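You operate a simulated robot arm through the tools that you are given. There is no shell and no other tool. Be economical: measure what you need, move in short steps, check, and stop when the job is done.

You run a simulated two-armed robot. Do the job below in one go: nothing can be reset, and whatever is moved stays where it is left.

JOB
Hold the round speaker on the top of the low cabinet steady with one hand and press the speaker power key to switch it on with the other.

It is judged by the outcome, as a careful person would: the job done as asked, and still so three seconds after it is handed in. It fails if anything else is knocked over, pushed out of place, dropped, spilled or broken.

ROBOT AND FRAMES
Two 7-joint arms with two-finger parallel grippers on one trunk, on a base that drives. Base frame: it is fixed to the floor where the robot stands at the start and does not move with it; the origin is under the middle of the robot, x ahead of it, y to its left, z up. Readings come in mm, degrees, newtons and seconds.
The left shoulder is at the start at [50, 161, 1098], the right one opposite. With the tool pointing down near the work surface each hand reaches from about 220 to 680 mm from the robot's upright axis, wherever it stands, measured 20 degrees to its own side. Places, roughly: speaker power key [600, -100, 900]. Payload 3.43 kg a hand.
The tool frame of a hand sits at the grasp point between the pads (the TCP): z along the fingers, y along the line on which they close. The tips reach 30 mm beyond it. The gripper opens to 94 mm. The fingers are 28 mm wide and 10 mm thick; the gripper's body (50 by 96 mm) begins 55 mm behind the TCP.
Orientation is told as [roll, pitch, yaw] about the base's x, y, z axes, in that order, counted from this pose: with the fingers straight down and closing along the base's y, the tool's x points along the base's -x, its y along +y and its z along -z.

CONTROLS
- The arms move only by the tool move_arm. It takes "left_deltas", "right_deltas" or both (then of equal length, played together; a hand with none holds still); each is a list of rows, each a list of 7 numbers: the finger opening in mm, from 0 to 94, then the shift along the base's x, y, z in mm, then the turn, a rotation vector about the base's x, y, z in degrees. In form: [[grip, dx, dy, dz, rx, ry, rz], ...]. A call has 1 to 8 rows; each row is the pose to reach, as a shift and turn from the pose commanded when the call began. Rows are played at 5 a second. More than 50 mm and 8.6 degrees between two rows, or a gripper value outside its range, and nothing of the call is played. Where a pose cannot be reached the arm comes as near as it can. A force on the tool above 40 N (or 10 N above the force at the start of the call, whichever is more), or a blocked arm, ends the call early, and 0.2 s more pass. Each finger travels about 45 mm/s and halts on what it meets, pressing with about 39 N; the grip force reading is that of the motor and also rises with nothing between the fingers. The clock runs only during rows and for 0.2 s after the last one: add rows that repeat a pose to give the fingers time. The reply holds the time, the measured pose of the TCP, the force on the tool along the base axes, the opening and the grip force, in the units named above and with some noise, with the torque about the TCP (base axes, N m) and any sound that the robot's microphone picked up, and new pictures: "show" is both (left out), scene, wrist or none (wrist: the cameras of the hands that moved).
- Cameras (640 x 400 px; columns grow to the right, rows downward): "scene" is now at [130, -15.5, 1224.1]; the picture's right is [-0.16, -0.99, 0.00], its down [-0.55, 0.09, -0.83] and it looks along [0.82, -0.13, -0.55] (base axes); focal length 250 px, centre (320, 200). "left" rides on the left gripper at [76, -14, -102] in its tool frame; the picture's right is [0.18, 0.98, 0.00], its down [-0.75, 0.14, -0.64] and it looks along [-0.63, 0.12, 0.77] (tool axes); focal length 243 px, centre (320, 200). "right" rides on the right gripper at [76, 14, -102] in its tool frame; the picture's right is [-0.18, 0.98, 0.00], its down [-0.75, -0.14, -0.64] and it looks along [-0.63, -0.12, 0.77] (tool axes); focal length 243 px, centre (320, 200). There is no depth. A picture from a camera that has moved, and an enlarged one, comes with that camera's place and axes in the base frame and with its lens.
- raise_lower(by): slides the trunk up (or, below 0, down) by that many mm; the arms and the scene camera ride with it, the base frame stays. It gives what a move gives, with no picture.
- drive_base(legs): drives the robot by 1 to 6 legs, each [ahead, left, turn to the left] in mm, mm and degrees, along the robot's own axes; the way and the turn of a leg run together, so that a leg with both is an arc; at most 1500 mm and 180 degrees a leg. The arms and the cameras ride along, it lands a little off, and it stops where it bumps. It gives what a move gives, and a new picture of the scene camera.
- head_to(pan, tilt): turns the head with the scene camera to pan (to the left, within 80 degrees either way) and tilt (down, from -29 to 69), counted from straight ahead of the robot. It gives what a move gives, and a new picture of the scene camera.
- enlarge(camera, box): a new picture of the part [left, top, right, bottom] of that camera's present view, enlarged. No time passes.
- close_job(): hands the job in; it is judged then, once.

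Work in short steps. Places have to be worked out from the pictures, the camera data and where the tool is seen: move nearer, look again, correct. Check each grasp and each placing, and mend what went wrong. You have 120 turns and 260 pictures in all, those below and enlarged ones among them. Open the grippers and draw the arms clear of the work before you hand the job in, unless the task says otherwise; then end with one line.

The tools are called after "Request:" by a JSON object that holds its "op" and its "data". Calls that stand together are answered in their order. move_arm: Moves the arms, as the interface text tells. Its arguments: {"type":"object","properties":{"left_deltas":{"type":"array","items":{"type":"array","items":{"type":"number"}}},"right_deltas":{"type":"array","items":{"type":"array","items":{"type":"number"}}},"show":{"type":"string","enum":["both","scene","wrist","none"]}},"required":[]} The other tools are called the same way: raise_lower (by) slides the trunk up or down; drive_base (legs) drives the base; head_to (pan, tilt) turns the head that bears the scene camera; enlarge (camera, box) takes an enlarged picture of a part of a camera's view; close_job () hands the job in.

At the start:

```text
time: 0.0
left_eef_pos: [469.8, 132.9, 994.5]
left_orientation: [0.0, 0.0, -0.1]
left_force: [-0.4, -0.5, 1.2]
left_ft_torque: [0.02, -0.01, -0.01]
left_gripper_width: 93.9
left_finger_force: 0.1
right_eef_pos: [377.5, -241.8, 1050.9]
right_orientation: [0.1, 0.0, 0.0]
right_force: [0.5, 0.7, -0.6]
right_ft_torque: [0.0, 0.0, 0.0]
right_gripper_width: 93.9
right_finger_force: 0.0
trunk travel left (down, up): [-125.0, 142.0]
robot x, y, heading: [0.5, -0.5, 0.2]
head pan, tilt: [-9.3, 33.6]
```

scene: 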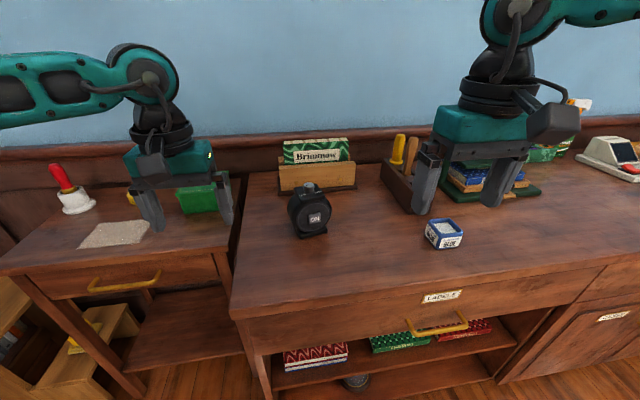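
right: 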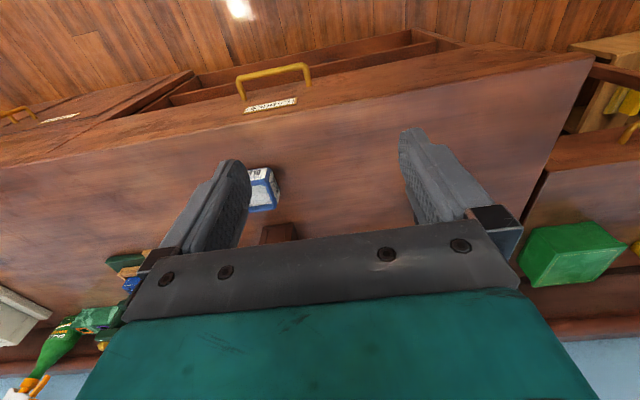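
left: 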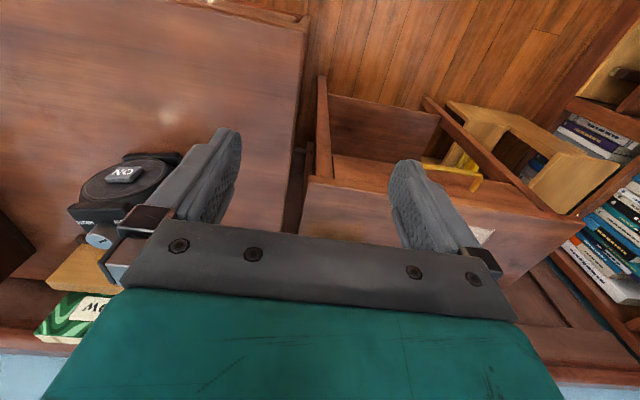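

The speaker seems to be the black round item near the cabinet's left edge, with an "ON" key facing the robot. I enlarge it to see its shape.

Request:
{"op": "enlarge", "data": {"camera": "scene", "box": [260, 160, 360, 250]}}

Request:
{"op": "enlarge", "data": {"camera": "left", "box": [40, 120, 220, 300]}}

```text
4.44 times, centred on (310, 205) of scene
camera zoom: at [130.0, -15.5, 1224.1], right [-0.16, -0.99, 0.0], down [-0.55, 0.09, -0.83], along [0.82, -0.13, -0.55], focal length 1113 px, centre (364, 178)
```

zoom: 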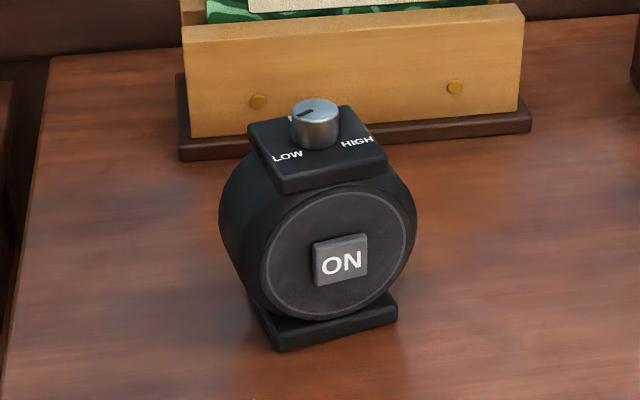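

```text
2.22 times, centred on (130, 210) of left
camera zoom: at [394.6, 119.4, 1096.4], right [-0.18, 0.98, 0.0], down [0.75, 0.14, 0.64], along [0.63, 0.12, -0.77], focal length 539 px, centre (742, 178)
```

zoom: 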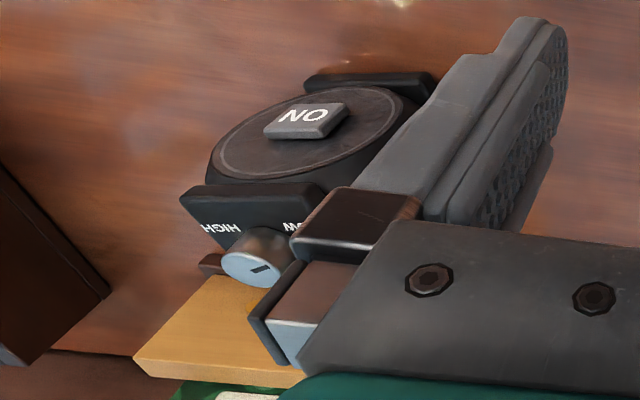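

Triangulating the two views puts the key at about (590, -75, 862). The speaker faces about 13° to my right, so I plan to grip its sides from above with the left hand and press with the right. The left hand needs the robot a little nearer, so I first check the floor and the drawer front.

Request:
{"op": "head_to", "data": {"pan": -10, "tilt": 68}}

```text
time: 1.0
left_eef_pos: [470.3, 132.8, 994.4]
left_orientation: [0.0, 0.0, 0.0]
left_force: [-0.8, -0.3, -0.6]
left_ft_torque: [-0.02, -0.01, -0.01]
left_gripper_width: 93.9
left_finger_force: 0.0
right_eef_pos: [377.5, -242.5, 1051.3]
right_orientation: [0.0, 0.0, 0.0]
right_force: [0.1, 0.0, -0.7]
right_ft_torque: [-0.03, -0.01, -0.01]
right_gripper_width: 93.6
right_finger_force: 0.1
trunk travel left (down, up): [-125.0, 142.0]
robot x, y, heading: [-1.6, -0.3, -0.1]
head pan, tilt: [-10.0, 68.0]
camera scene: at [98.5, -11.1, 1179.0], right [-0.17, -0.98, 0.0], down [-0.91, 0.16, -0.38], along [0.37, -0.07, -0.93], focal length 250 px, centre (320, 200)
```

scene: 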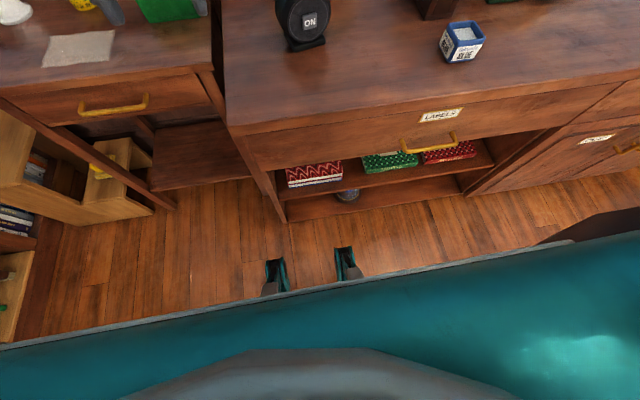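

The floor is clear and the cabinet front is well away. I drive a little ahead and to the right so the speaker is nearly centred.

Request:
{"op": "drive_base", "data": {"legs": [[50, -80, 0]]}}

Request:
{"op": "head_to", "data": {"pan": 0, "tilt": 38}}

Request:
{"op": "enlarge", "data": {"camera": "scene", "box": [240, 120, 400, 220]}}

Request:
{"op": "enlarge", "data": {"camera": "left", "box": [40, 80, 240, 280]}}

```text
time: 2.4
left_eef_pos: [519.9, 52.3, 995.5]
left_orientation: [0.0, 0.0, 0.0]
left_force: [0.0, 0.3, -0.2]
left_ft_torque: [-0.01, -0.02, 0.01]
left_gripper_width: 94.3
left_finger_force: 0.0
right_eef_pos: [426.6, -322.6, 1050.2]
right_orientation: [0.0, 0.0, 0.0]
right_force: [0.3, 0.9, -0.1]
right_ft_torque: [0.05, -0.01, 0.0]
right_gripper_width: 94.1
right_finger_force: 0.0
trunk travel left (down, up): [-125.0, 142.0]
robot x, y, heading: [51.2, -81.9, 0.0]
head pan, tilt: [-10.0, 68.0]
camera scene: at [147.6, -90.5, 1178.9], right [-0.17, -0.98, 0.0], down [-0.91, 0.16, -0.37], along [0.37, -0.06, -0.93], focal length 250 px, centre (320, 200)
```

scene: 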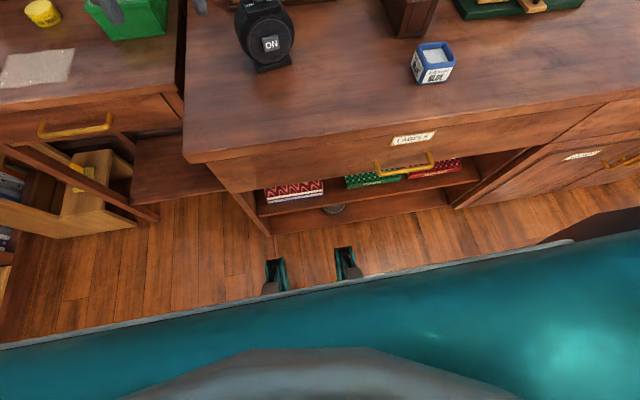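

```text
time: 3.3
left_eef_pos: [519.1, 53.5, 993.1]
left_orientation: [0.0, 0.0, 0.0]
left_force: [-0.7, 0.7, -0.7]
left_ft_torque: [-0.01, -0.01, -0.03]
left_gripper_width: 93.9
left_finger_force: 0.1
right_eef_pos: [425.7, -321.8, 1051.8]
right_orientation: [0.0, 0.0, 0.0]
right_force: [-0.1, 0.2, 0.7]
right_ft_torque: [0.0, 0.0, 0.03]
right_gripper_width: 94.1
right_finger_force: 0.1
trunk travel left (down, up): [-125.0, 142.0]
robot x, y, heading: [45.5, -79.7, 0.2]
head pan, tilt: [0.0, 38.0]
camera scene: at [177.7, -80.4, 1217.2], right [0.0, -1.0, 0.0], down [-0.62, 0.0, -0.79], along [0.79, 0.0, -0.62], focal length 250 px, centre (320, 200)
```

scene: 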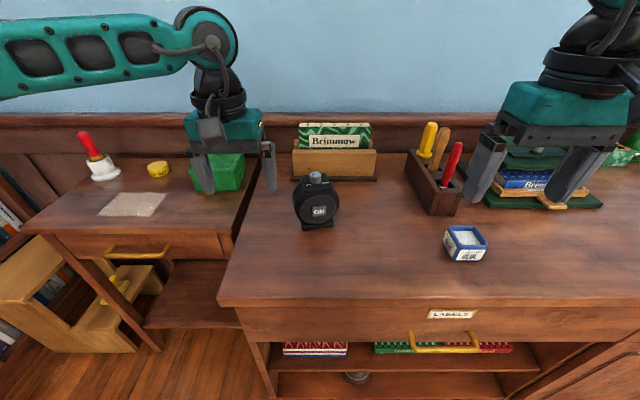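

```text
4.00 times, centred on (320, 170) of scene
camera zoom: at [177.7, -80.4, 1217.2], right [0.0, -1.0, 0.0], down [-0.62, 0.0, -0.79], along [0.79, 0.0, -0.62], focal length 1001 px, centre (320, 320)
```

zoom: 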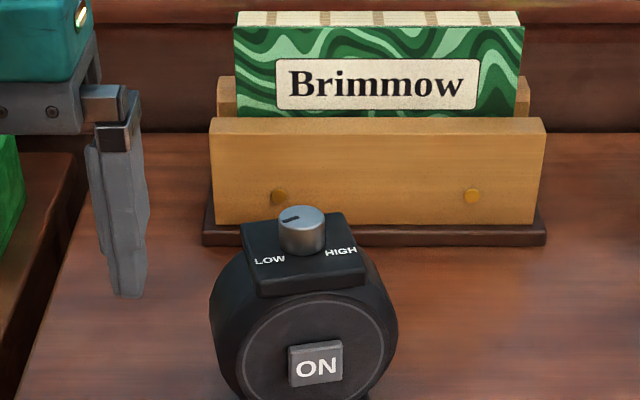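

```text
2.00 times, centred on (140, 180) of left
camera zoom: at [443.6, 40.2, 1096.4], right [-0.18, 0.98, 0.0], down [0.75, 0.14, 0.64], along [0.63, 0.12, -0.77], focal length 485 px, centre (680, 240)
```

zoom: 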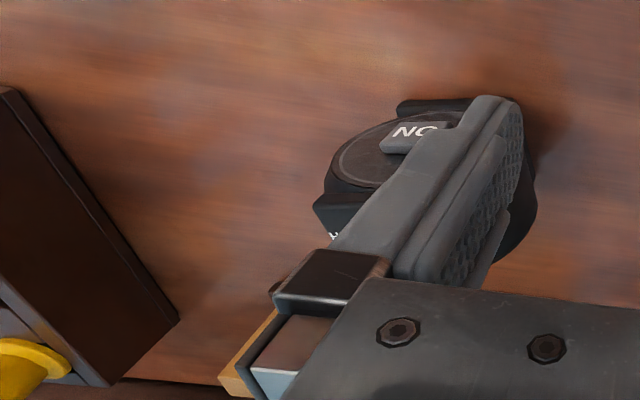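

Both views agree: the key is at about (589, -79, 862), the top slab is centred near (617, -69), and the speaker is yawed about 12°. I bring the left hand above it, raised and turned by 12°.

Request:
{"op": "move_arm", "data": {"left_deltas": [[94, 10, -10, 40, 0, 0, 4], [94, 30, -40, 50, 0, 0, 8], [94, 60, -75, 50, 0, 0, 12], [94, 85, -105, 50, 0, 0, 12], [94, 98, -122, 50, 0, 0, 12], [94, 98, -122, 50, 0, 0, 12]]}}

Request:
{"op": "enlarge", "data": {"camera": "scene", "box": [240, 120, 400, 250]}}

```text
time: 4.7
left_eef_pos: [615.9, -69.4, 1044.5]
left_orientation: [0.1, 0.0, 12.1]
left_force: [0.2, 0.5, -0.5]
left_ft_torque: [-0.01, 0.01, -0.01]
left_gripper_width: 94.0
left_finger_force: 0.0
right_eef_pos: [426.2, -321.8, 1050.3]
right_orientation: [0.1, 0.0, 0.1]
right_force: [0.0, 0.2, -1.1]
right_ft_torque: [0.0, -0.01, -0.05]
right_gripper_width: 94.0
right_finger_force: 0.1
trunk travel left (down, up): [-125.0, 142.0]
robot x, y, heading: [51.6, -77.3, 0.1]
head pan, tilt: [0.0, 38.0]
camera scene: at [177.7, -80.2, 1217.3], right [0.0, -1.0, 0.0], down [-0.62, 0.0, -0.79], along [0.79, 0.0, -0.62], focal length 250 px, centre (320, 200)
camera left: at [545.3, -98.2, 1146.8], right [-0.38, 0.92, 0.0], down [0.71, 0.29, 0.64], along [0.59, 0.25, -0.77], focal length 243 px, centre (320, 200)
```

scene: 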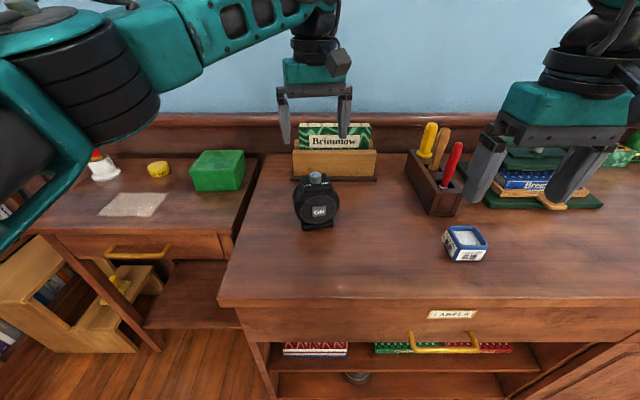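
left: 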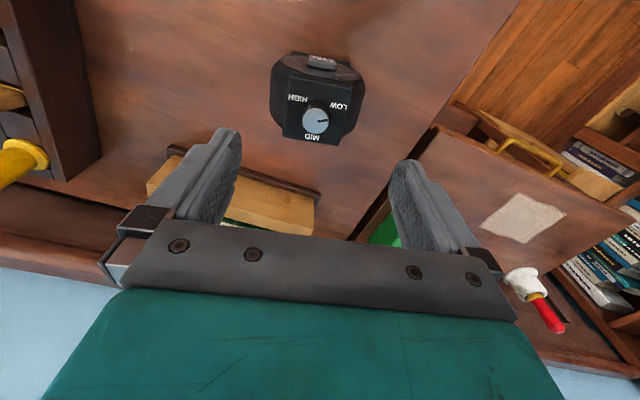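

```text
3.08 times, centred on (320, 185) of scene
camera zoom: at [177.7, -80.2, 1217.3], right [0.0, -1.0, 0.0], down [-0.62, 0.0, -0.79], along [0.79, 0.0, -0.62], focal length 770 px, centre (320, 246)
```

zoom: 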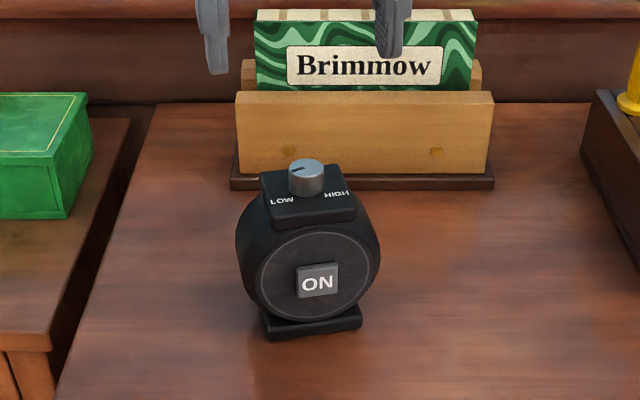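

Triangulating the knob gives its top at (623, -70, 937), which is centred under the gripper. The round body is about 88 mm wide, so I'll grip the narrower top slab, whose sides span z of about 903–918. I lower partway and look.

Request:
{"op": "move_arm", "data": {"left_deltas": [[94, 2, 0, -30, 0, 0, 0], [94, 4, 0, -60, 0, 0, 0], [94, 4, 0, -84, 0, 0, 0], [94, 4, 0, -84, 0, 0, 0]]}}

Request:
{"op": "enlarge", "data": {"camera": "left", "box": [200, 80, 440, 230]}}

Request:
{"op": "enlarge", "data": {"camera": "scene", "box": [260, 130, 380, 240]}}

```text
time: 5.7
left_eef_pos: [619.0, -66.7, 958.8]
left_orientation: [0.0, -0.1, 12.0]
left_force: [-0.3, -0.6, 0.2]
left_ft_torque: [-0.03, -0.03, 0.0]
left_gripper_width: 94.1
left_finger_force: 0.1
right_eef_pos: [426.1, -321.1, 1051.6]
right_orientation: [0.0, 0.0, 0.0]
right_force: [0.1, 0.6, 0.3]
right_ft_torque: [-0.02, -0.03, 0.0]
right_gripper_width: 94.0
right_finger_force: 0.1
trunk travel left (down, up): [-125.0, 142.0]
robot x, y, heading: [48.3, -81.3, 0.0]
head pan, tilt: [0.0, 38.0]
camera scene: at [177.7, -80.3, 1217.3], right [0.0, -1.0, 0.0], down [-0.62, 0.0, -0.79], along [0.79, 0.0, -0.62], focal length 250 px, centre (320, 200)
camera left: at [549.0, -96.2, 1061.2], right [-0.38, 0.92, 0.0], down [0.71, 0.3, 0.64], along [0.59, 0.25, -0.77], focal length 243 px, centre (320, 200)
```

scene: 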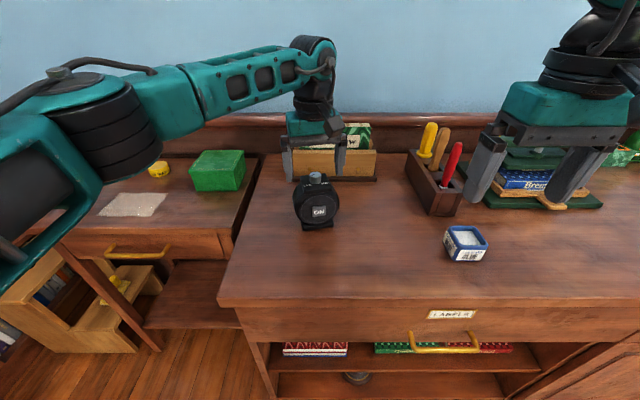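
left: 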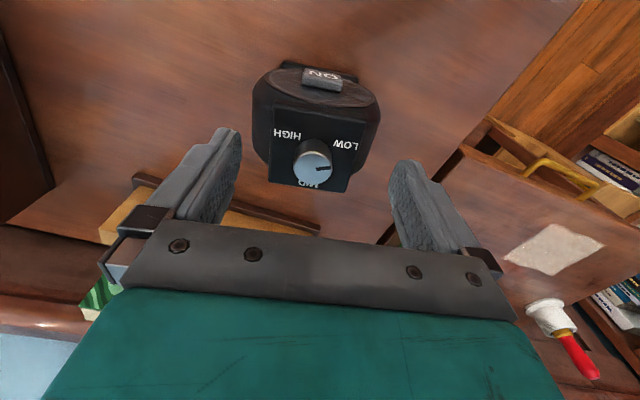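

```text
2.67 times, centred on (320, 155) of left
camera zoom: at [549.0, -96.2, 1061.2], right [-0.38, 0.92, 0.0], down [0.71, 0.3, 0.64], along [0.59, 0.25, -0.77], focal length 647 px, centre (320, 320)
```

zoom: 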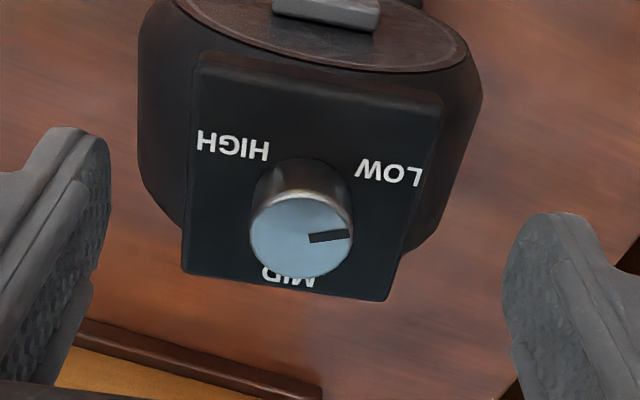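

```text
3.64 times, centred on (320, 185) of scene
camera zoom: at [177.7, -80.3, 1217.3], right [0.0, -1.0, 0.0], down [-0.62, 0.0, -0.79], along [0.79, 0.0, -0.62], focal length 910 px, centre (320, 254)
```

zoom: 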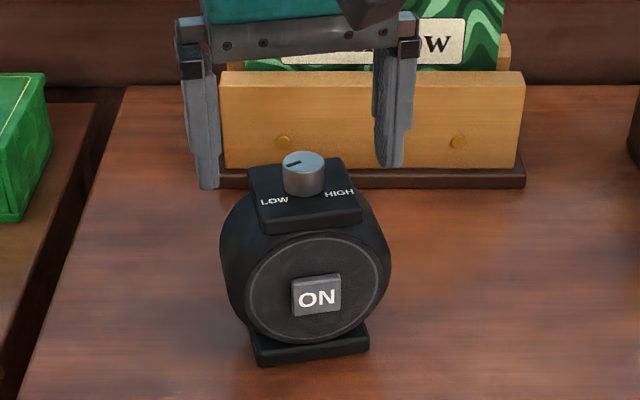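

The slab centre works out at (623, -70) with a yaw of 12.4°, so the gripper must shift about 4 mm in -y and 3 mm in x. I shift, lower until the tips are around z 893, and look before closing.

Request:
{"op": "move_arm", "data": {"left_deltas": [[94, 3, -4, 0, 0, 0, 0.4], [94, 3, -4, -18, 0, 0, 0.4], [94, 3, -4, -36, 0, 0, 0.4], [94, 3, -4, -36, 0, 0, 0.4]]}}

Request:
{"op": "enlarge", "data": {"camera": "scene", "box": [260, 130, 380, 240]}}

```text
time: 6.7
left_eef_pos: [623.7, -72.3, 924.0]
left_orientation: [0.0, 0.0, 12.5]
left_force: [-0.3, -0.1, 0.9]
left_ft_torque: [0.01, 0.0, -0.01]
left_gripper_width: 94.3
left_finger_force: 0.1
right_eef_pos: [426.0, -321.2, 1050.8]
right_orientation: [0.0, 0.0, 0.0]
right_force: [0.5, -0.1, -0.7]
right_ft_torque: [0.03, 0.01, 0.0]
right_gripper_width: 94.1
right_finger_force: 0.1
trunk travel left (down, up): [-125.0, 142.0]
robot x, y, heading: [47.4, -80.6, 0.2]
head pan, tilt: [0.0, 38.0]
camera scene: at [177.7, -80.4, 1217.3], right [0.0, -1.0, 0.0], down [-0.62, 0.0, -0.79], along [0.79, 0.0, -0.62], focal length 250 px, centre (320, 200)
camera left: at [553.0, -102.0, 1025.3], right [-0.39, 0.92, 0.0], down [0.71, 0.3, 0.64], along [0.59, 0.25, -0.77], focal length 243 px, centre (320, 200)
```

scene: 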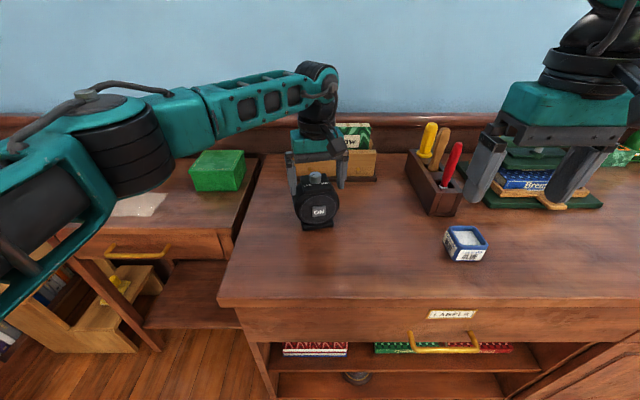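
left: 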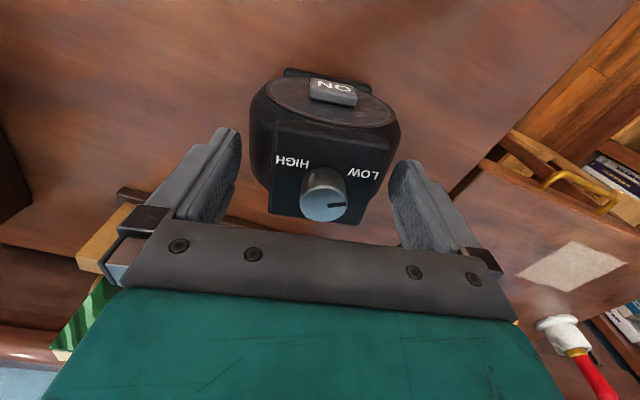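

```text
3.64 times, centred on (320, 185) of scene
camera zoom: at [177.7, -80.4, 1217.3], right [0.0, -1.0, 0.0], down [-0.62, 0.0, -0.79], along [0.79, 0.0, -0.62], focal length 910 px, centre (320, 254)
```

zoom: 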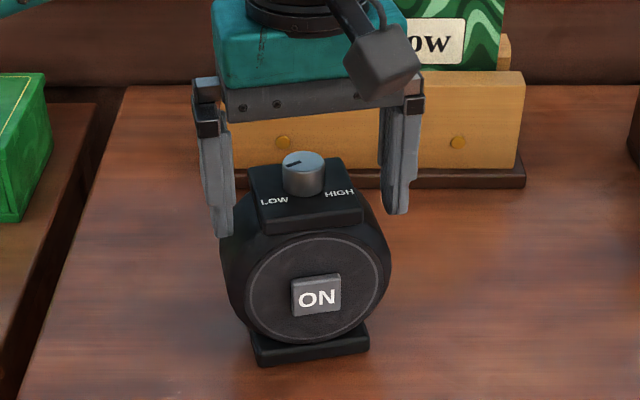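

The fingers straddle the slab, and the gripper reads about 2 mm too far to -y. I shift by +2 mm, rise 3 mm so the pads bear on the slab rather than the drum, and close.

Request:
{"op": "move_arm", "data": {"left_deltas": [[94, 0, 2, 3, 0, 0, 0], [80, 0, 2, 3, 0, 0, 0], [66, 0, 2, 3, 0, 0, 0], [66, 0, 2, 3, 0, 0, 0]]}}

Request:
{"op": "enlarge", "data": {"camera": "scene", "box": [260, 130, 380, 240]}}

```text
time: 7.7
left_eef_pos: [623.4, -70.4, 928.0]
left_orientation: [-0.1, -0.2, 12.4]
left_force: [-0.4, -0.1, 3.4]
left_ft_torque: [0.02, -0.07, 0.01]
left_gripper_width: 67.2
left_finger_force: 0.7
right_eef_pos: [425.6, -322.4, 1051.1]
right_orientation: [0.0, 0.0, 0.0]
right_force: [0.1, 0.7, -0.3]
right_ft_torque: [0.0, -0.01, -0.03]
right_gripper_width: 94.3
right_finger_force: 0.2
trunk travel left (down, up): [-125.0, 142.0]
robot x, y, heading: [50.8, -78.4, -0.0]
head pan, tilt: [0.0, 38.0]
camera scene: at [177.3, -80.4, 1217.4], right [0.0, -1.0, 0.0], down [-0.62, 0.0, -0.79], along [0.79, 0.0, -0.62], focal length 250 px, centre (320, 200)
camera left: at [553.0, -99.8, 1029.4], right [-0.39, 0.92, 0.0], down [0.7, 0.3, 0.64], along [0.59, 0.25, -0.77], focal length 243 px, centre (320, 200)
```

scene: 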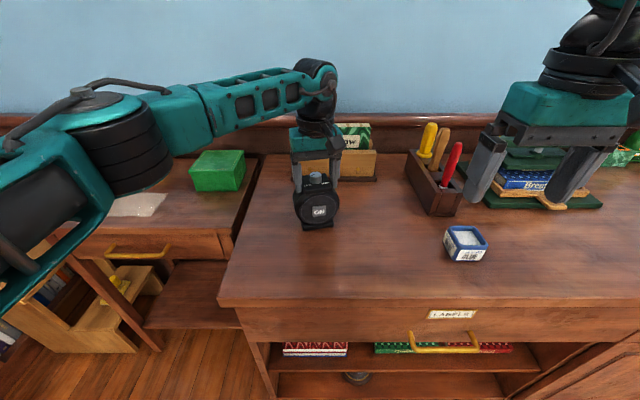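
left: 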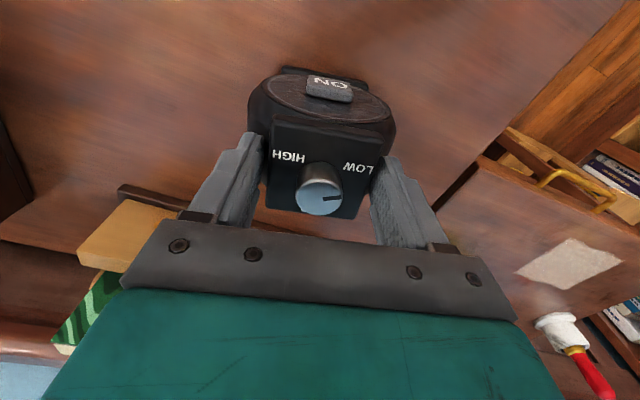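

```text
3.64 times, centred on (320, 185) of scene
camera zoom: at [177.3, -80.4, 1217.4], right [0.0, -1.0, 0.0], down [-0.62, 0.0, -0.79], along [0.79, 0.0, -0.62], focal length 910 px, centre (320, 254)
```

zoom: 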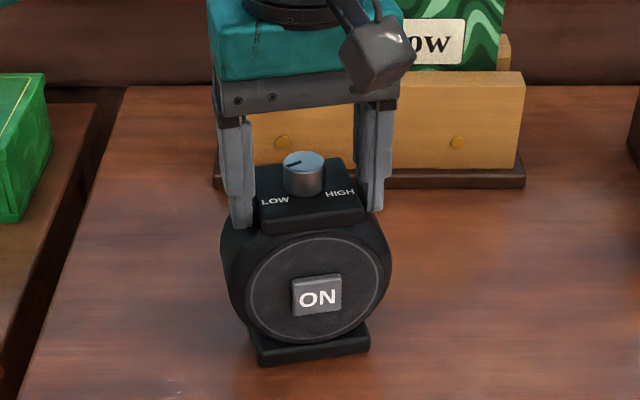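

At 67 mm width the upward force is 3.4 N, so the tips are just touching the drum below the slab. I raise 6 mm and close on the slab.

Request:
{"op": "move_arm", "data": {"left_deltas": [[68, 0, 0, 6, 0, 0, 0], [60, 0, 0, 6, 0, 0, 0], [55, 0, 0, 6, 0, 0, 0], [50, 0, 0, 6, 0, 0, 0], [50, 0, 0, 6, 0, 0, 0]]}}

Request:
{"op": "enlarge", "data": {"camera": "scene", "box": [260, 130, 380, 240]}}

```text
time: 8.9
left_eef_pos: [624.3, -71.1, 933.1]
left_orientation: [0.0, 0.1, 12.5]
left_force: [0.1, 0.6, -1.6]
left_ft_torque: [0.03, -0.01, 0.0]
left_gripper_width: 59.6
left_finger_force: 39.3
right_eef_pos: [426.7, -321.5, 1051.3]
right_orientation: [0.0, 0.1, 0.0]
right_force: [0.8, 0.2, -0.1]
right_ft_torque: [0.02, 0.0, -0.01]
right_gripper_width: 94.1
right_finger_force: 0.0
trunk travel left (down, up): [-125.0, 142.0]
robot x, y, heading: [52.6, -78.0, 0.1]
head pan, tilt: [0.0, 38.0]
camera scene: at [177.9, -80.3, 1217.3], right [0.0, -1.0, 0.0], down [-0.62, 0.0, -0.79], along [0.79, 0.0, -0.62], focal length 250 px, centre (320, 200)
camera left: at [553.1, -100.0, 1034.8], right [-0.39, 0.92, 0.0], down [0.71, 0.3, 0.64], along [0.59, 0.25, -0.77], focal length 243 px, centre (320, 200)
```

scene: 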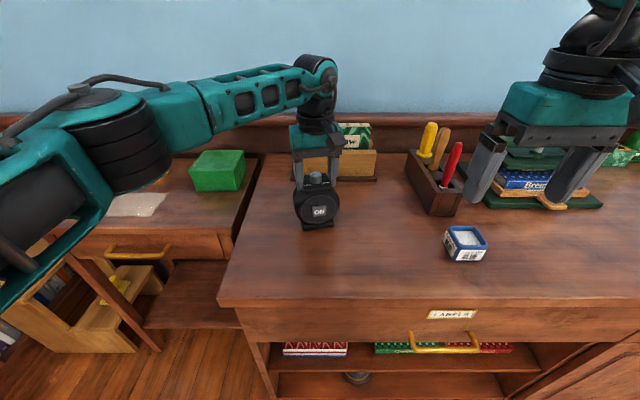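
left: 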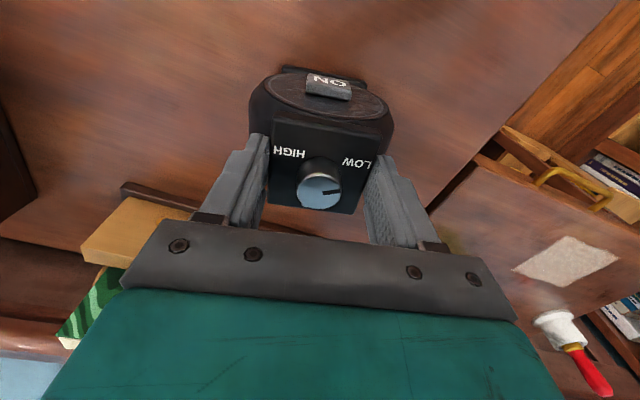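

```text
3.64 times, centred on (320, 185) of scene
camera zoom: at [177.9, -80.3, 1217.3], right [0.0, -1.0, 0.0], down [-0.62, 0.0, -0.79], along [0.79, 0.0, -0.62], focal length 910 px, centre (320, 254)
```

zoom: 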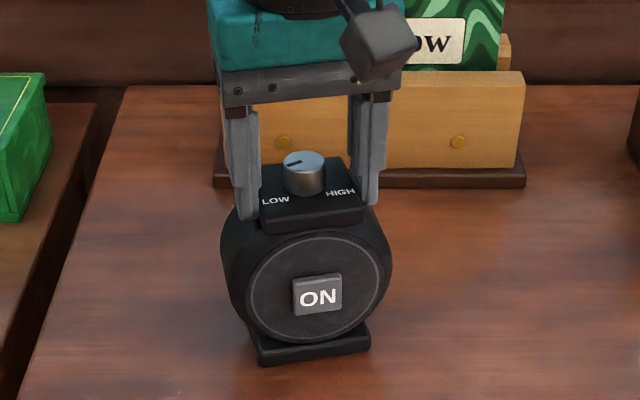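

The left hand holds the slab firmly at 59.6 mm and 39 N, and the speaker did not shift. The key triangulates to about (594, -77, 859). I close the right gripper and pitch it 50° forward with 12.5° yaw, in the clear space to the right.

Request:
{"op": "move_arm", "data": {"right_deltas": [[80, 0, 5, 0, 0.78, -7.1, 1.67], [60, 0, 15, 0, 1.56, -14.2, 3.34], [40, 0, 25, 0, 2.34, -21.3, 5.0], [20, 0, 35, 0, 3.1, -28.5, 6.7], [0, 0, 45, 0, 3.9, -35.6, 8.36], [0, 0, 55, -10, 4.67, -42.7, 10.0], [0, 0, 60, -20, 5.45, -49.8, 11.7], [0, 0, 60, -20, 5.45, -49.8, 11.7]]}}

```text
time: 10.7
left_eef_pos: [624.7, -71.8, 932.2]
left_orientation: [0.0, 0.0, 12.4]
left_force: [0.6, 0.4, 0.2]
left_ft_torque: [0.02, -0.02, 0.0]
left_gripper_width: 59.5
left_finger_force: 39.1
right_eef_pos: [454.9, -259.7, 1041.4]
right_orientation: [0.2, -50.0, 12.5]
right_force: [0.1, 0.6, 0.0]
right_ft_torque: [0.0, 0.0, 0.0]
right_gripper_width: 0.0
right_finger_force: 32.6
right hand out of reach, approached as far as the arm can: row 6, 7, 8
trunk travel left (down, up): [-125.0, 142.0]
robot x, y, heading: [46.8, -80.2, -0.2]
head pan, tilt: [0.0, 38.0]
camera scene: at [177.9, -80.3, 1217.3], right [0.0, -1.0, 0.0], down [-0.62, 0.0, -0.79], along [0.79, 0.0, -0.62], focal length 250 px, centre (320, 200)
camera right: at [328.4, -274.4, 1048.0], right [-0.1, 0.99, 0.14], down [0.02, -0.14, 0.99], along [0.99, 0.1, -0.01], focal length 243 px, centre (320, 200)
```

scene: 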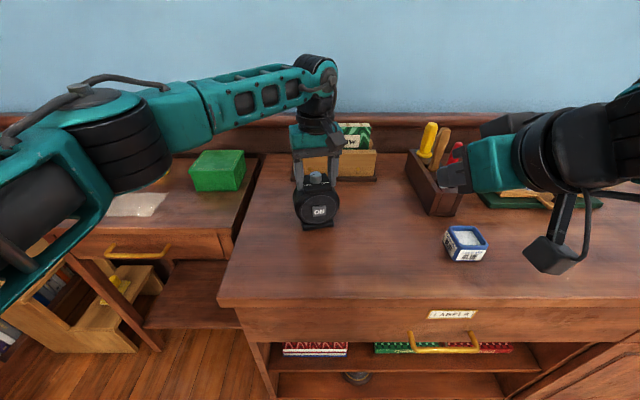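
right: 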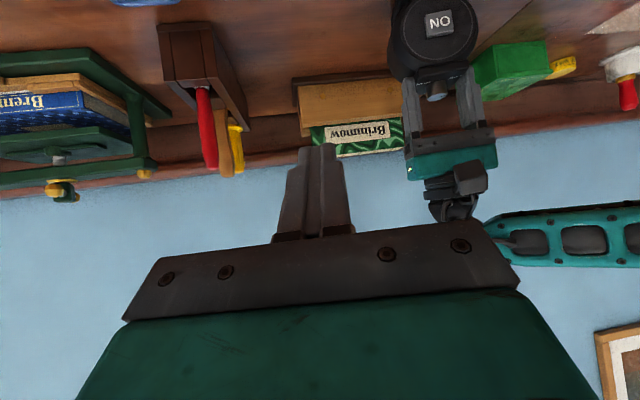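

The orientation is right, but the arm stopped at (455, -260, 1041) because the commanded point was too close to the body. I move to a staging point in front of the key and check where it lands.

Request:
{"op": "move_arm", "data": {"right_deltas": [[0, 25, 20, -25, 0, 0, 0], [0, 45, 45, -50, 0, 0, 0], [0, 55, 75, -75, 0, 0, 0], [0, 55, 105, -100, 0, 0, 0], [0, 55, 130, -120, 0, 0, 0], [0, 55, 150, -130, 0, 0, 0], [0, 55, 150, -130, 0, 0, 0]]}}

Request:
{"op": "enlarge", "data": {"camera": "scene", "box": [240, 140, 400, 270]}}

```text
time: 12.3
left_eef_pos: [624.9, -71.1, 932.2]
left_orientation: [0.0, 0.1, 12.4]
left_force: [0.5, -0.4, 0.1]
left_ft_torque: [-0.01, 0.03, 0.02]
left_gripper_width: 59.4
left_finger_force: 39.1
right_eef_pos: [507.9, -163.0, 940.5]
right_orientation: [0.1, -50.0, 12.4]
right_force: [0.2, 0.5, 0.3]
right_ft_torque: [0.01, 0.0, -0.04]
right_gripper_width: 0.2
right_finger_force: 32.7
right hand out of reach, approached as far as the arm can: row 4, 5, 6, 7
trunk travel left (down, up): [-125.0, 142.0]
robot x, y, heading: [47.5, -81.1, -0.3]
head pan, tilt: [0.0, 38.0]
camera scene: at [178.0, -80.4, 1217.3], right [0.0, -1.0, 0.0], down [-0.62, 0.0, -0.79], along [0.79, 0.0, -0.62], focal length 250 px, centre (320, 200)
camera right: at [380.3, -177.1, 947.7], right [-0.1, 0.99, 0.14], down [0.02, -0.14, 0.99], along [0.99, 0.1, -0.01], focal length 243 px, centre (320, 200)
```

scene: 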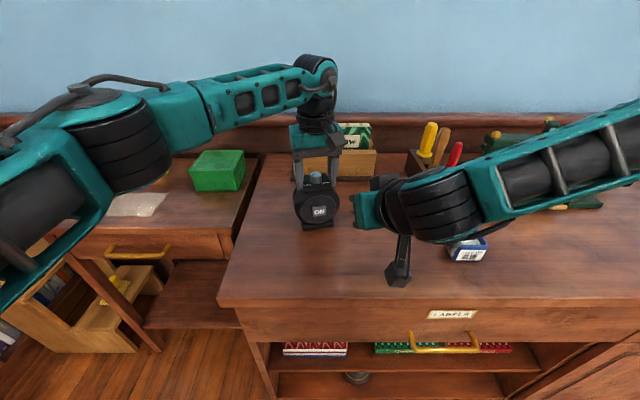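
right: 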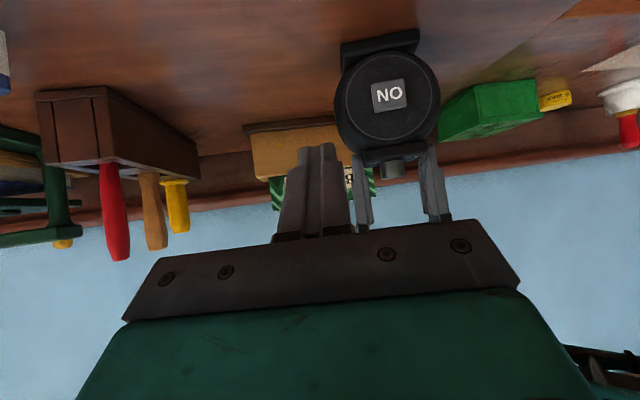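

```text
3.08 times, centred on (320, 205) of scene
camera zoom: at [178.0, -80.4, 1217.3], right [0.0, -1.0, 0.0], down [-0.62, 0.0, -0.79], along [0.79, 0.0, -0.62], focal length 770 px, centre (320, 185)
```

zoom: 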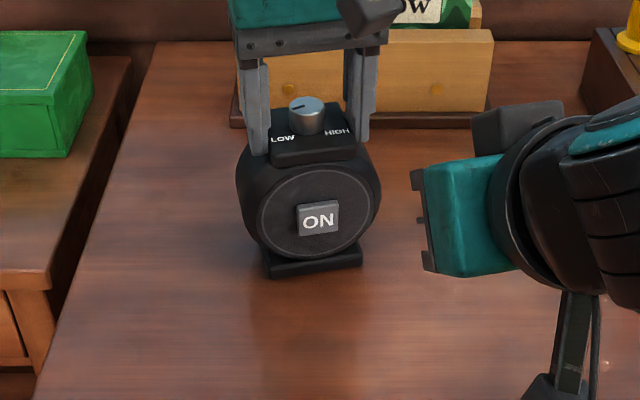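

The arm again lags its command at this orientation, because it is folded too close to the body. The final point is further out, so I step forward in x and see whether it then follows.

Request:
{"op": "move_arm", "data": {"right_deltas": [[0, 15, 0, 0, 0, 0, 0], [0, 30, 0, 0, 0, 0, 0], [0, 30, 0, 0, 0, 0, 0]], "show": "wrist"}}

```text
time: 13.1
left_eef_pos: [623.8, -71.2, 932.9]
left_orientation: [0.0, 0.0, 12.3]
left_force: [0.1, -0.2, 0.3]
left_ft_torque: [-0.02, 0.0, -0.01]
left_gripper_width: 59.4
left_finger_force: 39.3
right_eef_pos: [535.9, -166.3, 940.3]
right_orientation: [0.2, -50.0, 12.5]
right_force: [0.4, -1.4, 0.3]
right_ft_torque: [0.0, 0.01, -0.02]
right_gripper_width: 0.0
right_finger_force: 33.3
right hand out of reach, approached as far as the arm can: row 2, 3
trunk travel left (down, up): [-125.0, 142.0]
robot x, y, heading: [53.6, -78.0, 0.1]
head pan, tilt: [0.0, 38.0]
camera right: at [409.1, -181.1, 947.3], right [-0.1, 0.98, 0.14], down [0.02, -0.14, 0.99], along [0.99, 0.1, -0.01], focal length 243 px, centre (320, 200)
```

right: 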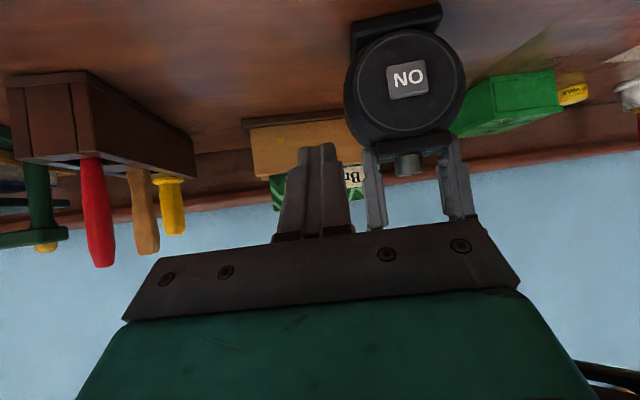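

It followed in x but is still limited around y -165 at this yaw. I turn the tool a further 24° to the left, so the forearm can come from the right side, and then go on leftward.

Request:
{"op": "move_arm", "data": {"right_deltas": [[0, -10, 0, 0, 0, 0, 8], [0, -20, 0, 0, 0, 0, 16], [0, -25, 5, 0, 0, 0, 24], [0, -25, 25, -10, 0, 0, 24], [0, -20, 40, -25, 0, 0, 24], [0, -20, 40, -25, 0, 0, 24]]}}

```text
time: 14.5
left_eef_pos: [623.3, -71.6, 933.5]
left_orientation: [0.0, 0.1, 12.4]
left_force: [0.7, 0.8, 0.3]
left_ft_torque: [0.0, 0.0, -0.01]
left_gripper_width: 59.1
left_finger_force: 38.8
right_eef_pos: [515.9, -125.8, 915.1]
right_orientation: [-0.1, -50.0, 36.5]
right_force: [0.1, 0.4, -0.5]
right_ft_torque: [0.03, 0.0, -0.02]
right_gripper_width: 0.0
right_finger_force: 32.9
trunk travel left (down, up): [-125.0, 142.0]
robot x, y, heading: [46.9, -82.5, 0.2]
head pan, tilt: [0.0, 38.0]
camera scene: at [178.0, -80.3, 1217.3], right [0.0, -1.0, 0.0], down [-0.62, 0.0, -0.79], along [0.79, 0.0, -0.62], focal length 250 px, centre (320, 200)
camera right: at [405.8, -191.7, 922.4], right [-0.49, 0.86, 0.14], down [0.08, -0.12, 0.99], along [0.87, 0.5, -0.01], focal length 243 px, centre (320, 200)
```

scene: 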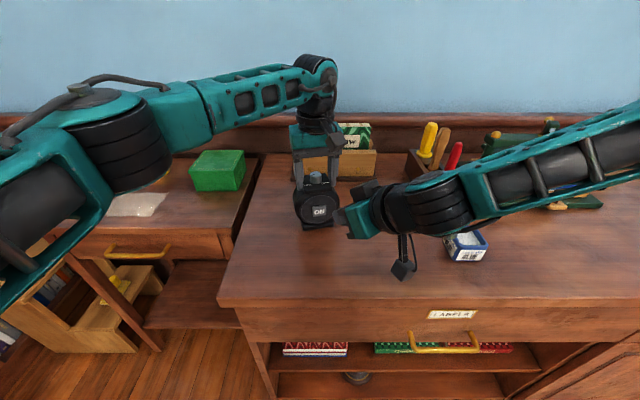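
right: 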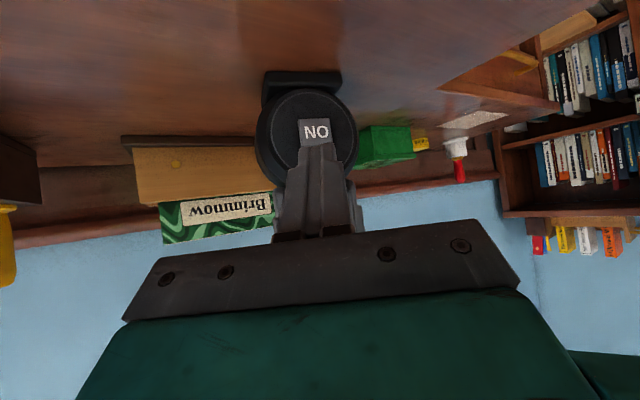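

Now it follows fully. I move to about 25 mm short of the key, with the finger's leading corner at key height.

Request:
{"op": "move_arm", "data": {"right_deltas": [[0, 0, 15, -20, 0, 0, 0], [0, 10, 28, -46, 0, 0, 0], [0, 24, 30, -46, 0, 0, 0], [0, 24, 30, -46, 0, 0, 0]]}}

Request:
{"op": "enlarge", "data": {"camera": "scene", "box": [270, 160, 370, 240]}}

Request:
{"op": "enlarge", "data": {"camera": "right", "box": [240, 40, 400, 240]}}

Request:
{"op": "enlarge", "data": {"camera": "left", "box": [220, 20, 440, 200]}}

```text
time: 15.5
left_eef_pos: [622.6, -71.2, 932.6]
left_orientation: [0.0, -0.1, 12.3]
left_force: [0.1, -0.4, -0.4]
left_ft_torque: [0.03, 0.02, 0.02]
left_gripper_width: 59.8
left_finger_force: 38.5
right_eef_pos: [524.0, -138.9, 900.4]
right_orientation: [0.0, -49.9, 36.4]
right_force: [0.0, -0.2, -1.4]
right_ft_torque: [-0.03, 0.01, -0.01]
right_gripper_width: 0.0
right_finger_force: 32.5
right hand out of reach, approached as far as the arm can: row 1, 2, 3, 4
trunk travel left (down, up): [-125.0, 142.0]
robot x, y, heading: [48.4, -81.2, 0.0]
head pan, tilt: [0.0, 38.0]
camera scene: at [178.0, -80.3, 1217.3], right [0.0, -1.0, 0.0], down [-0.62, 0.0, -0.79], along [0.79, 0.0, -0.62], focal length 250 px, centre (320, 200)
camera right: at [415.1, -203.9, 907.5], right [-0.49, 0.86, 0.14], down [0.08, -0.12, 0.99], along [0.87, 0.5, -0.01], focal length 243 px, centre (320, 200)
```

scene: 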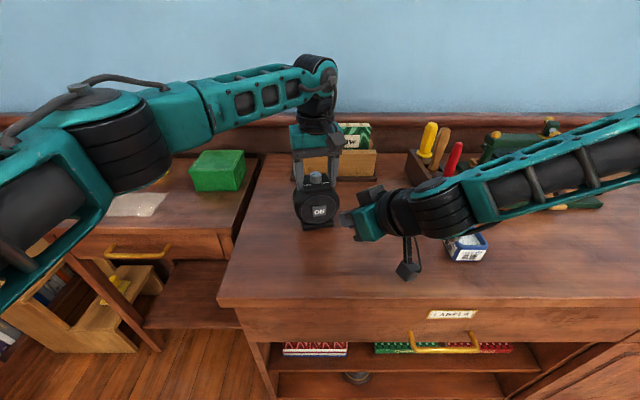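
right: 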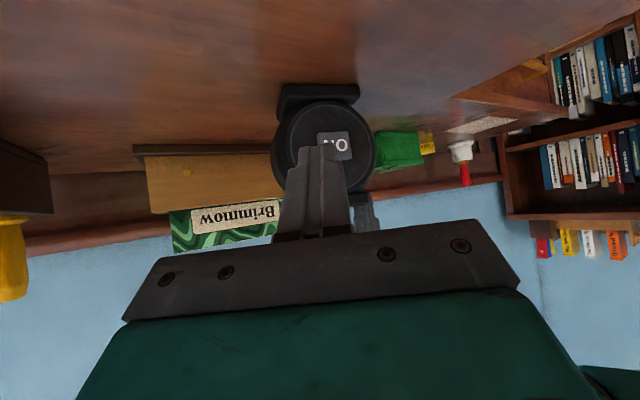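

```text
5.00 times, centred on (320, 200) of scene
camera zoom: at [178.0, -80.3, 1217.3], right [0.0, -1.0, 0.0], down [-0.62, 0.0, -0.79], along [0.79, 0.0, -0.62], focal length 1252 px, centre (320, 200)
```

zoom: 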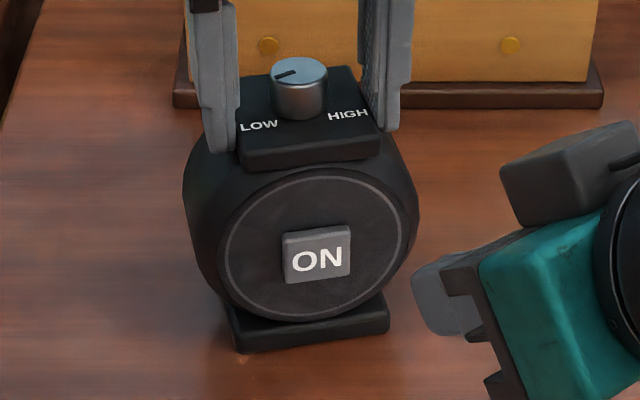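

```text
2.00 times, centred on (320, 140) of right
camera zoom: at [415.1, -203.9, 907.5], right [-0.49, 0.86, 0.14], down [0.08, -0.12, 0.99], along [0.87, 0.5, -0.01], focal length 485 px, centre (320, 320)
```

zoom: 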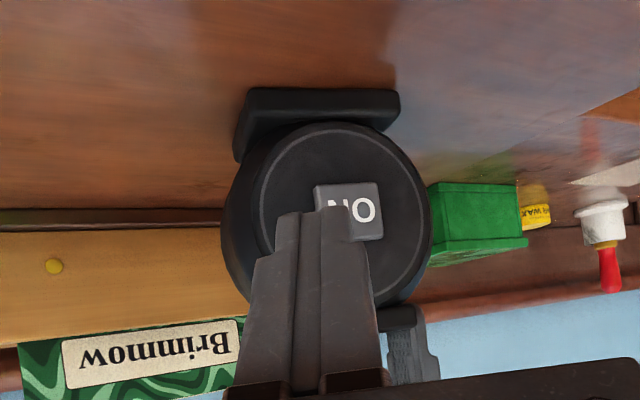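

```text
2.22 times, centred on (330, 110) of left
camera zoom: at [553.2, -100.0, 1034.8], right [-0.39, 0.92, 0.0], down [0.71, 0.3, 0.64], along [0.59, 0.25, -0.77], focal length 539 px, centre (298, 400)
```

zoom: 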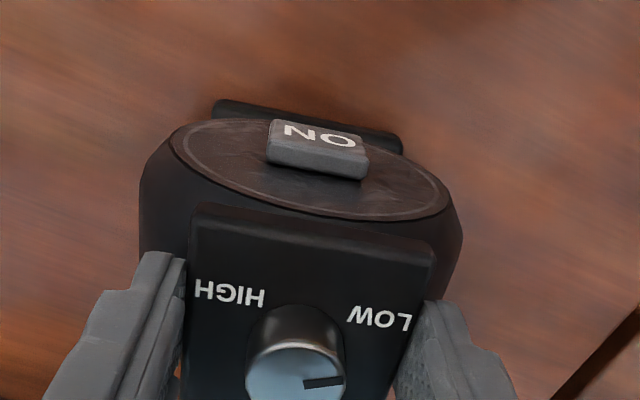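

Depth along this direction is limited because the arm is folded, and extra yaw lengthens its reach. I turn another 25° to the left (yaw about 61°) and go to just short of the key from its right front.

Request:
{"op": "move_arm", "data": {"right_deltas": [[0, -5, 0, 0, 0, 0, 8], [0, -5, 0, 0, 0, 0, 16], [0, 0, 5, -5, 0, 0, 25], [0, 10, 20, -20, 0, 0, 25], [0, 20, 33, -33, 0, 0, 25], [0, 20, 33, -33, 0, 0, 25]]}}

Request:
{"op": "enlarge", "data": {"camera": "scene", "box": [270, 160, 370, 240]}}

Request:
{"op": "enlarge", "data": {"camera": "left", "box": [220, 20, 440, 200]}}

```text
refused: row 3 steps farther than a row can; nothing moved
```

```text
5.00 times, centred on (320, 200) of scene
camera zoom: at [178.0, -80.3, 1217.3], right [0.0, -1.0, 0.0], down [-0.62, 0.0, -0.79], along [0.79, 0.0, -0.62], focal length 1252 px, centre (320, 200)
```

zoom: 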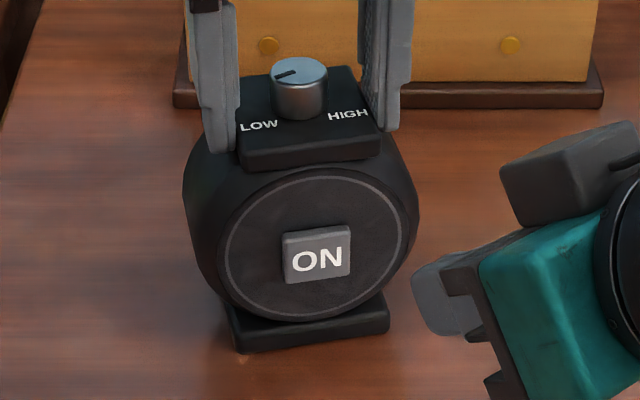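

```text
2.22 times, centred on (330, 110) of left
camera zoom: at [553.2, -100.0, 1034.8], right [-0.39, 0.92, 0.0], down [0.71, 0.3, 0.64], along [0.59, 0.25, -0.77], focal length 539 px, centre (298, 400)
```

zoom: 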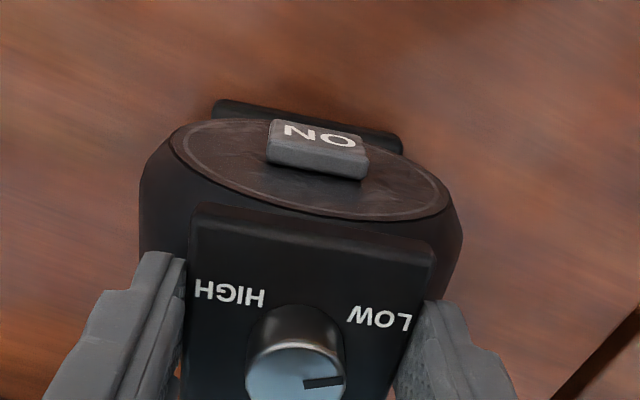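

One row turned 9°, over the limit. I resend it with smaller turn steps.

Request:
{"op": "move_arm", "data": {"right_deltas": [[0, -5, 0, 0, 0, 0, 8], [0, -5, 0, 0, 0, 0, 16], [0, 0, 5, -5, 0, 0, 24], [0, 10, 20, -20, 0, 0, 25], [0, 20, 33, -33, 0, 0, 25], [0, 20, 33, -33, 0, 0, 25]]}}

Request:
{"op": "enlarge", "data": {"camera": "scene", "box": [270, 160, 370, 240]}}

Request:
{"op": "enlarge", "data": {"camera": "left", "box": [220, 20, 440, 200]}}

```text
time: 16.9
left_eef_pos: [624.2, -70.0, 932.7]
left_orientation: [0.0, 0.0, 12.4]
left_force: [-0.1, 0.4, -0.8]
left_ft_torque: [0.05, -0.01, 0.0]
left_gripper_width: 59.6
left_finger_force: 39.5
right_eef_pos: [530.3, -128.6, 886.2]
right_orientation: [0.1, -50.0, 61.5]
right_force: [-0.1, -0.6, 0.6]
right_ft_torque: [-0.01, 0.02, 0.03]
right_gripper_width: 0.0
right_finger_force: 32.9
right hand out of reach, approached as far as the arm can: row 4, 5, 6
trunk travel left (down, up): [-125.0, 142.0]
robot x, y, heading: [49.1, -77.8, 0.1]
head pan, tilt: [0.0, 38.0]
camera scene: at [178.0, -80.3, 1217.3], right [0.0, -1.0, 0.0], down [-0.62, 0.0, -0.79], along [0.79, 0.0, -0.62], focal length 250 px, centre (320, 200)
camera right: at [457.8, -235.6, 894.0], right [-0.81, 0.57, 0.14], down [0.12, -0.07, 0.99], along [0.58, 0.82, -0.01], focal length 243 px, centre (320, 200)
```

scene: 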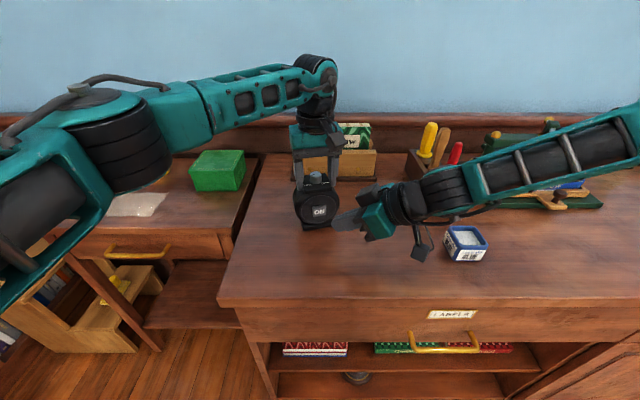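
right: 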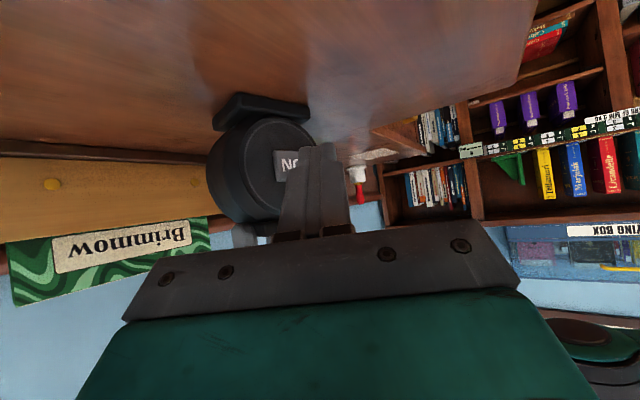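

```text
5.00 times, centred on (320, 200) of scene
camera zoom: at [178.0, -80.3, 1217.3], right [0.0, -1.0, 0.0], down [-0.62, 0.0, -0.79], along [0.79, 0.0, -0.62], focal length 1252 px, centre (320, 200)
```

zoom: 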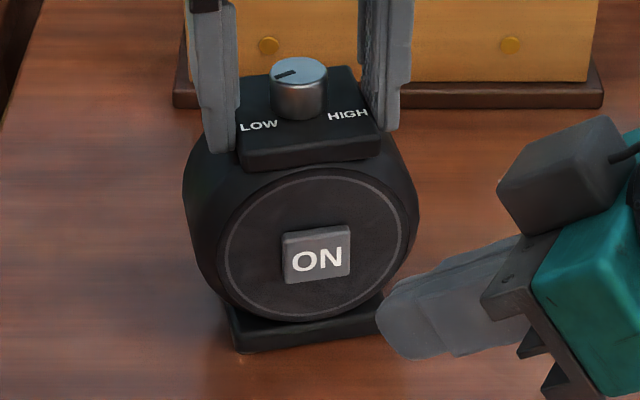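

```text
2.22 times, centred on (330, 110) of left
camera zoom: at [553.2, -100.0, 1034.8], right [-0.39, 0.92, 0.0], down [0.71, 0.3, 0.64], along [0.59, 0.25, -0.77], focal length 539 px, centre (298, 400)
```

zoom: 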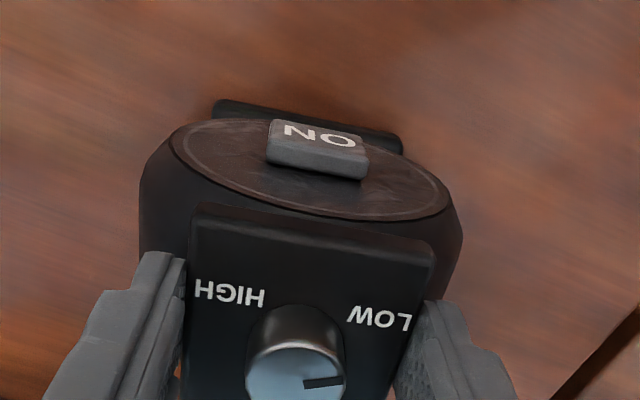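

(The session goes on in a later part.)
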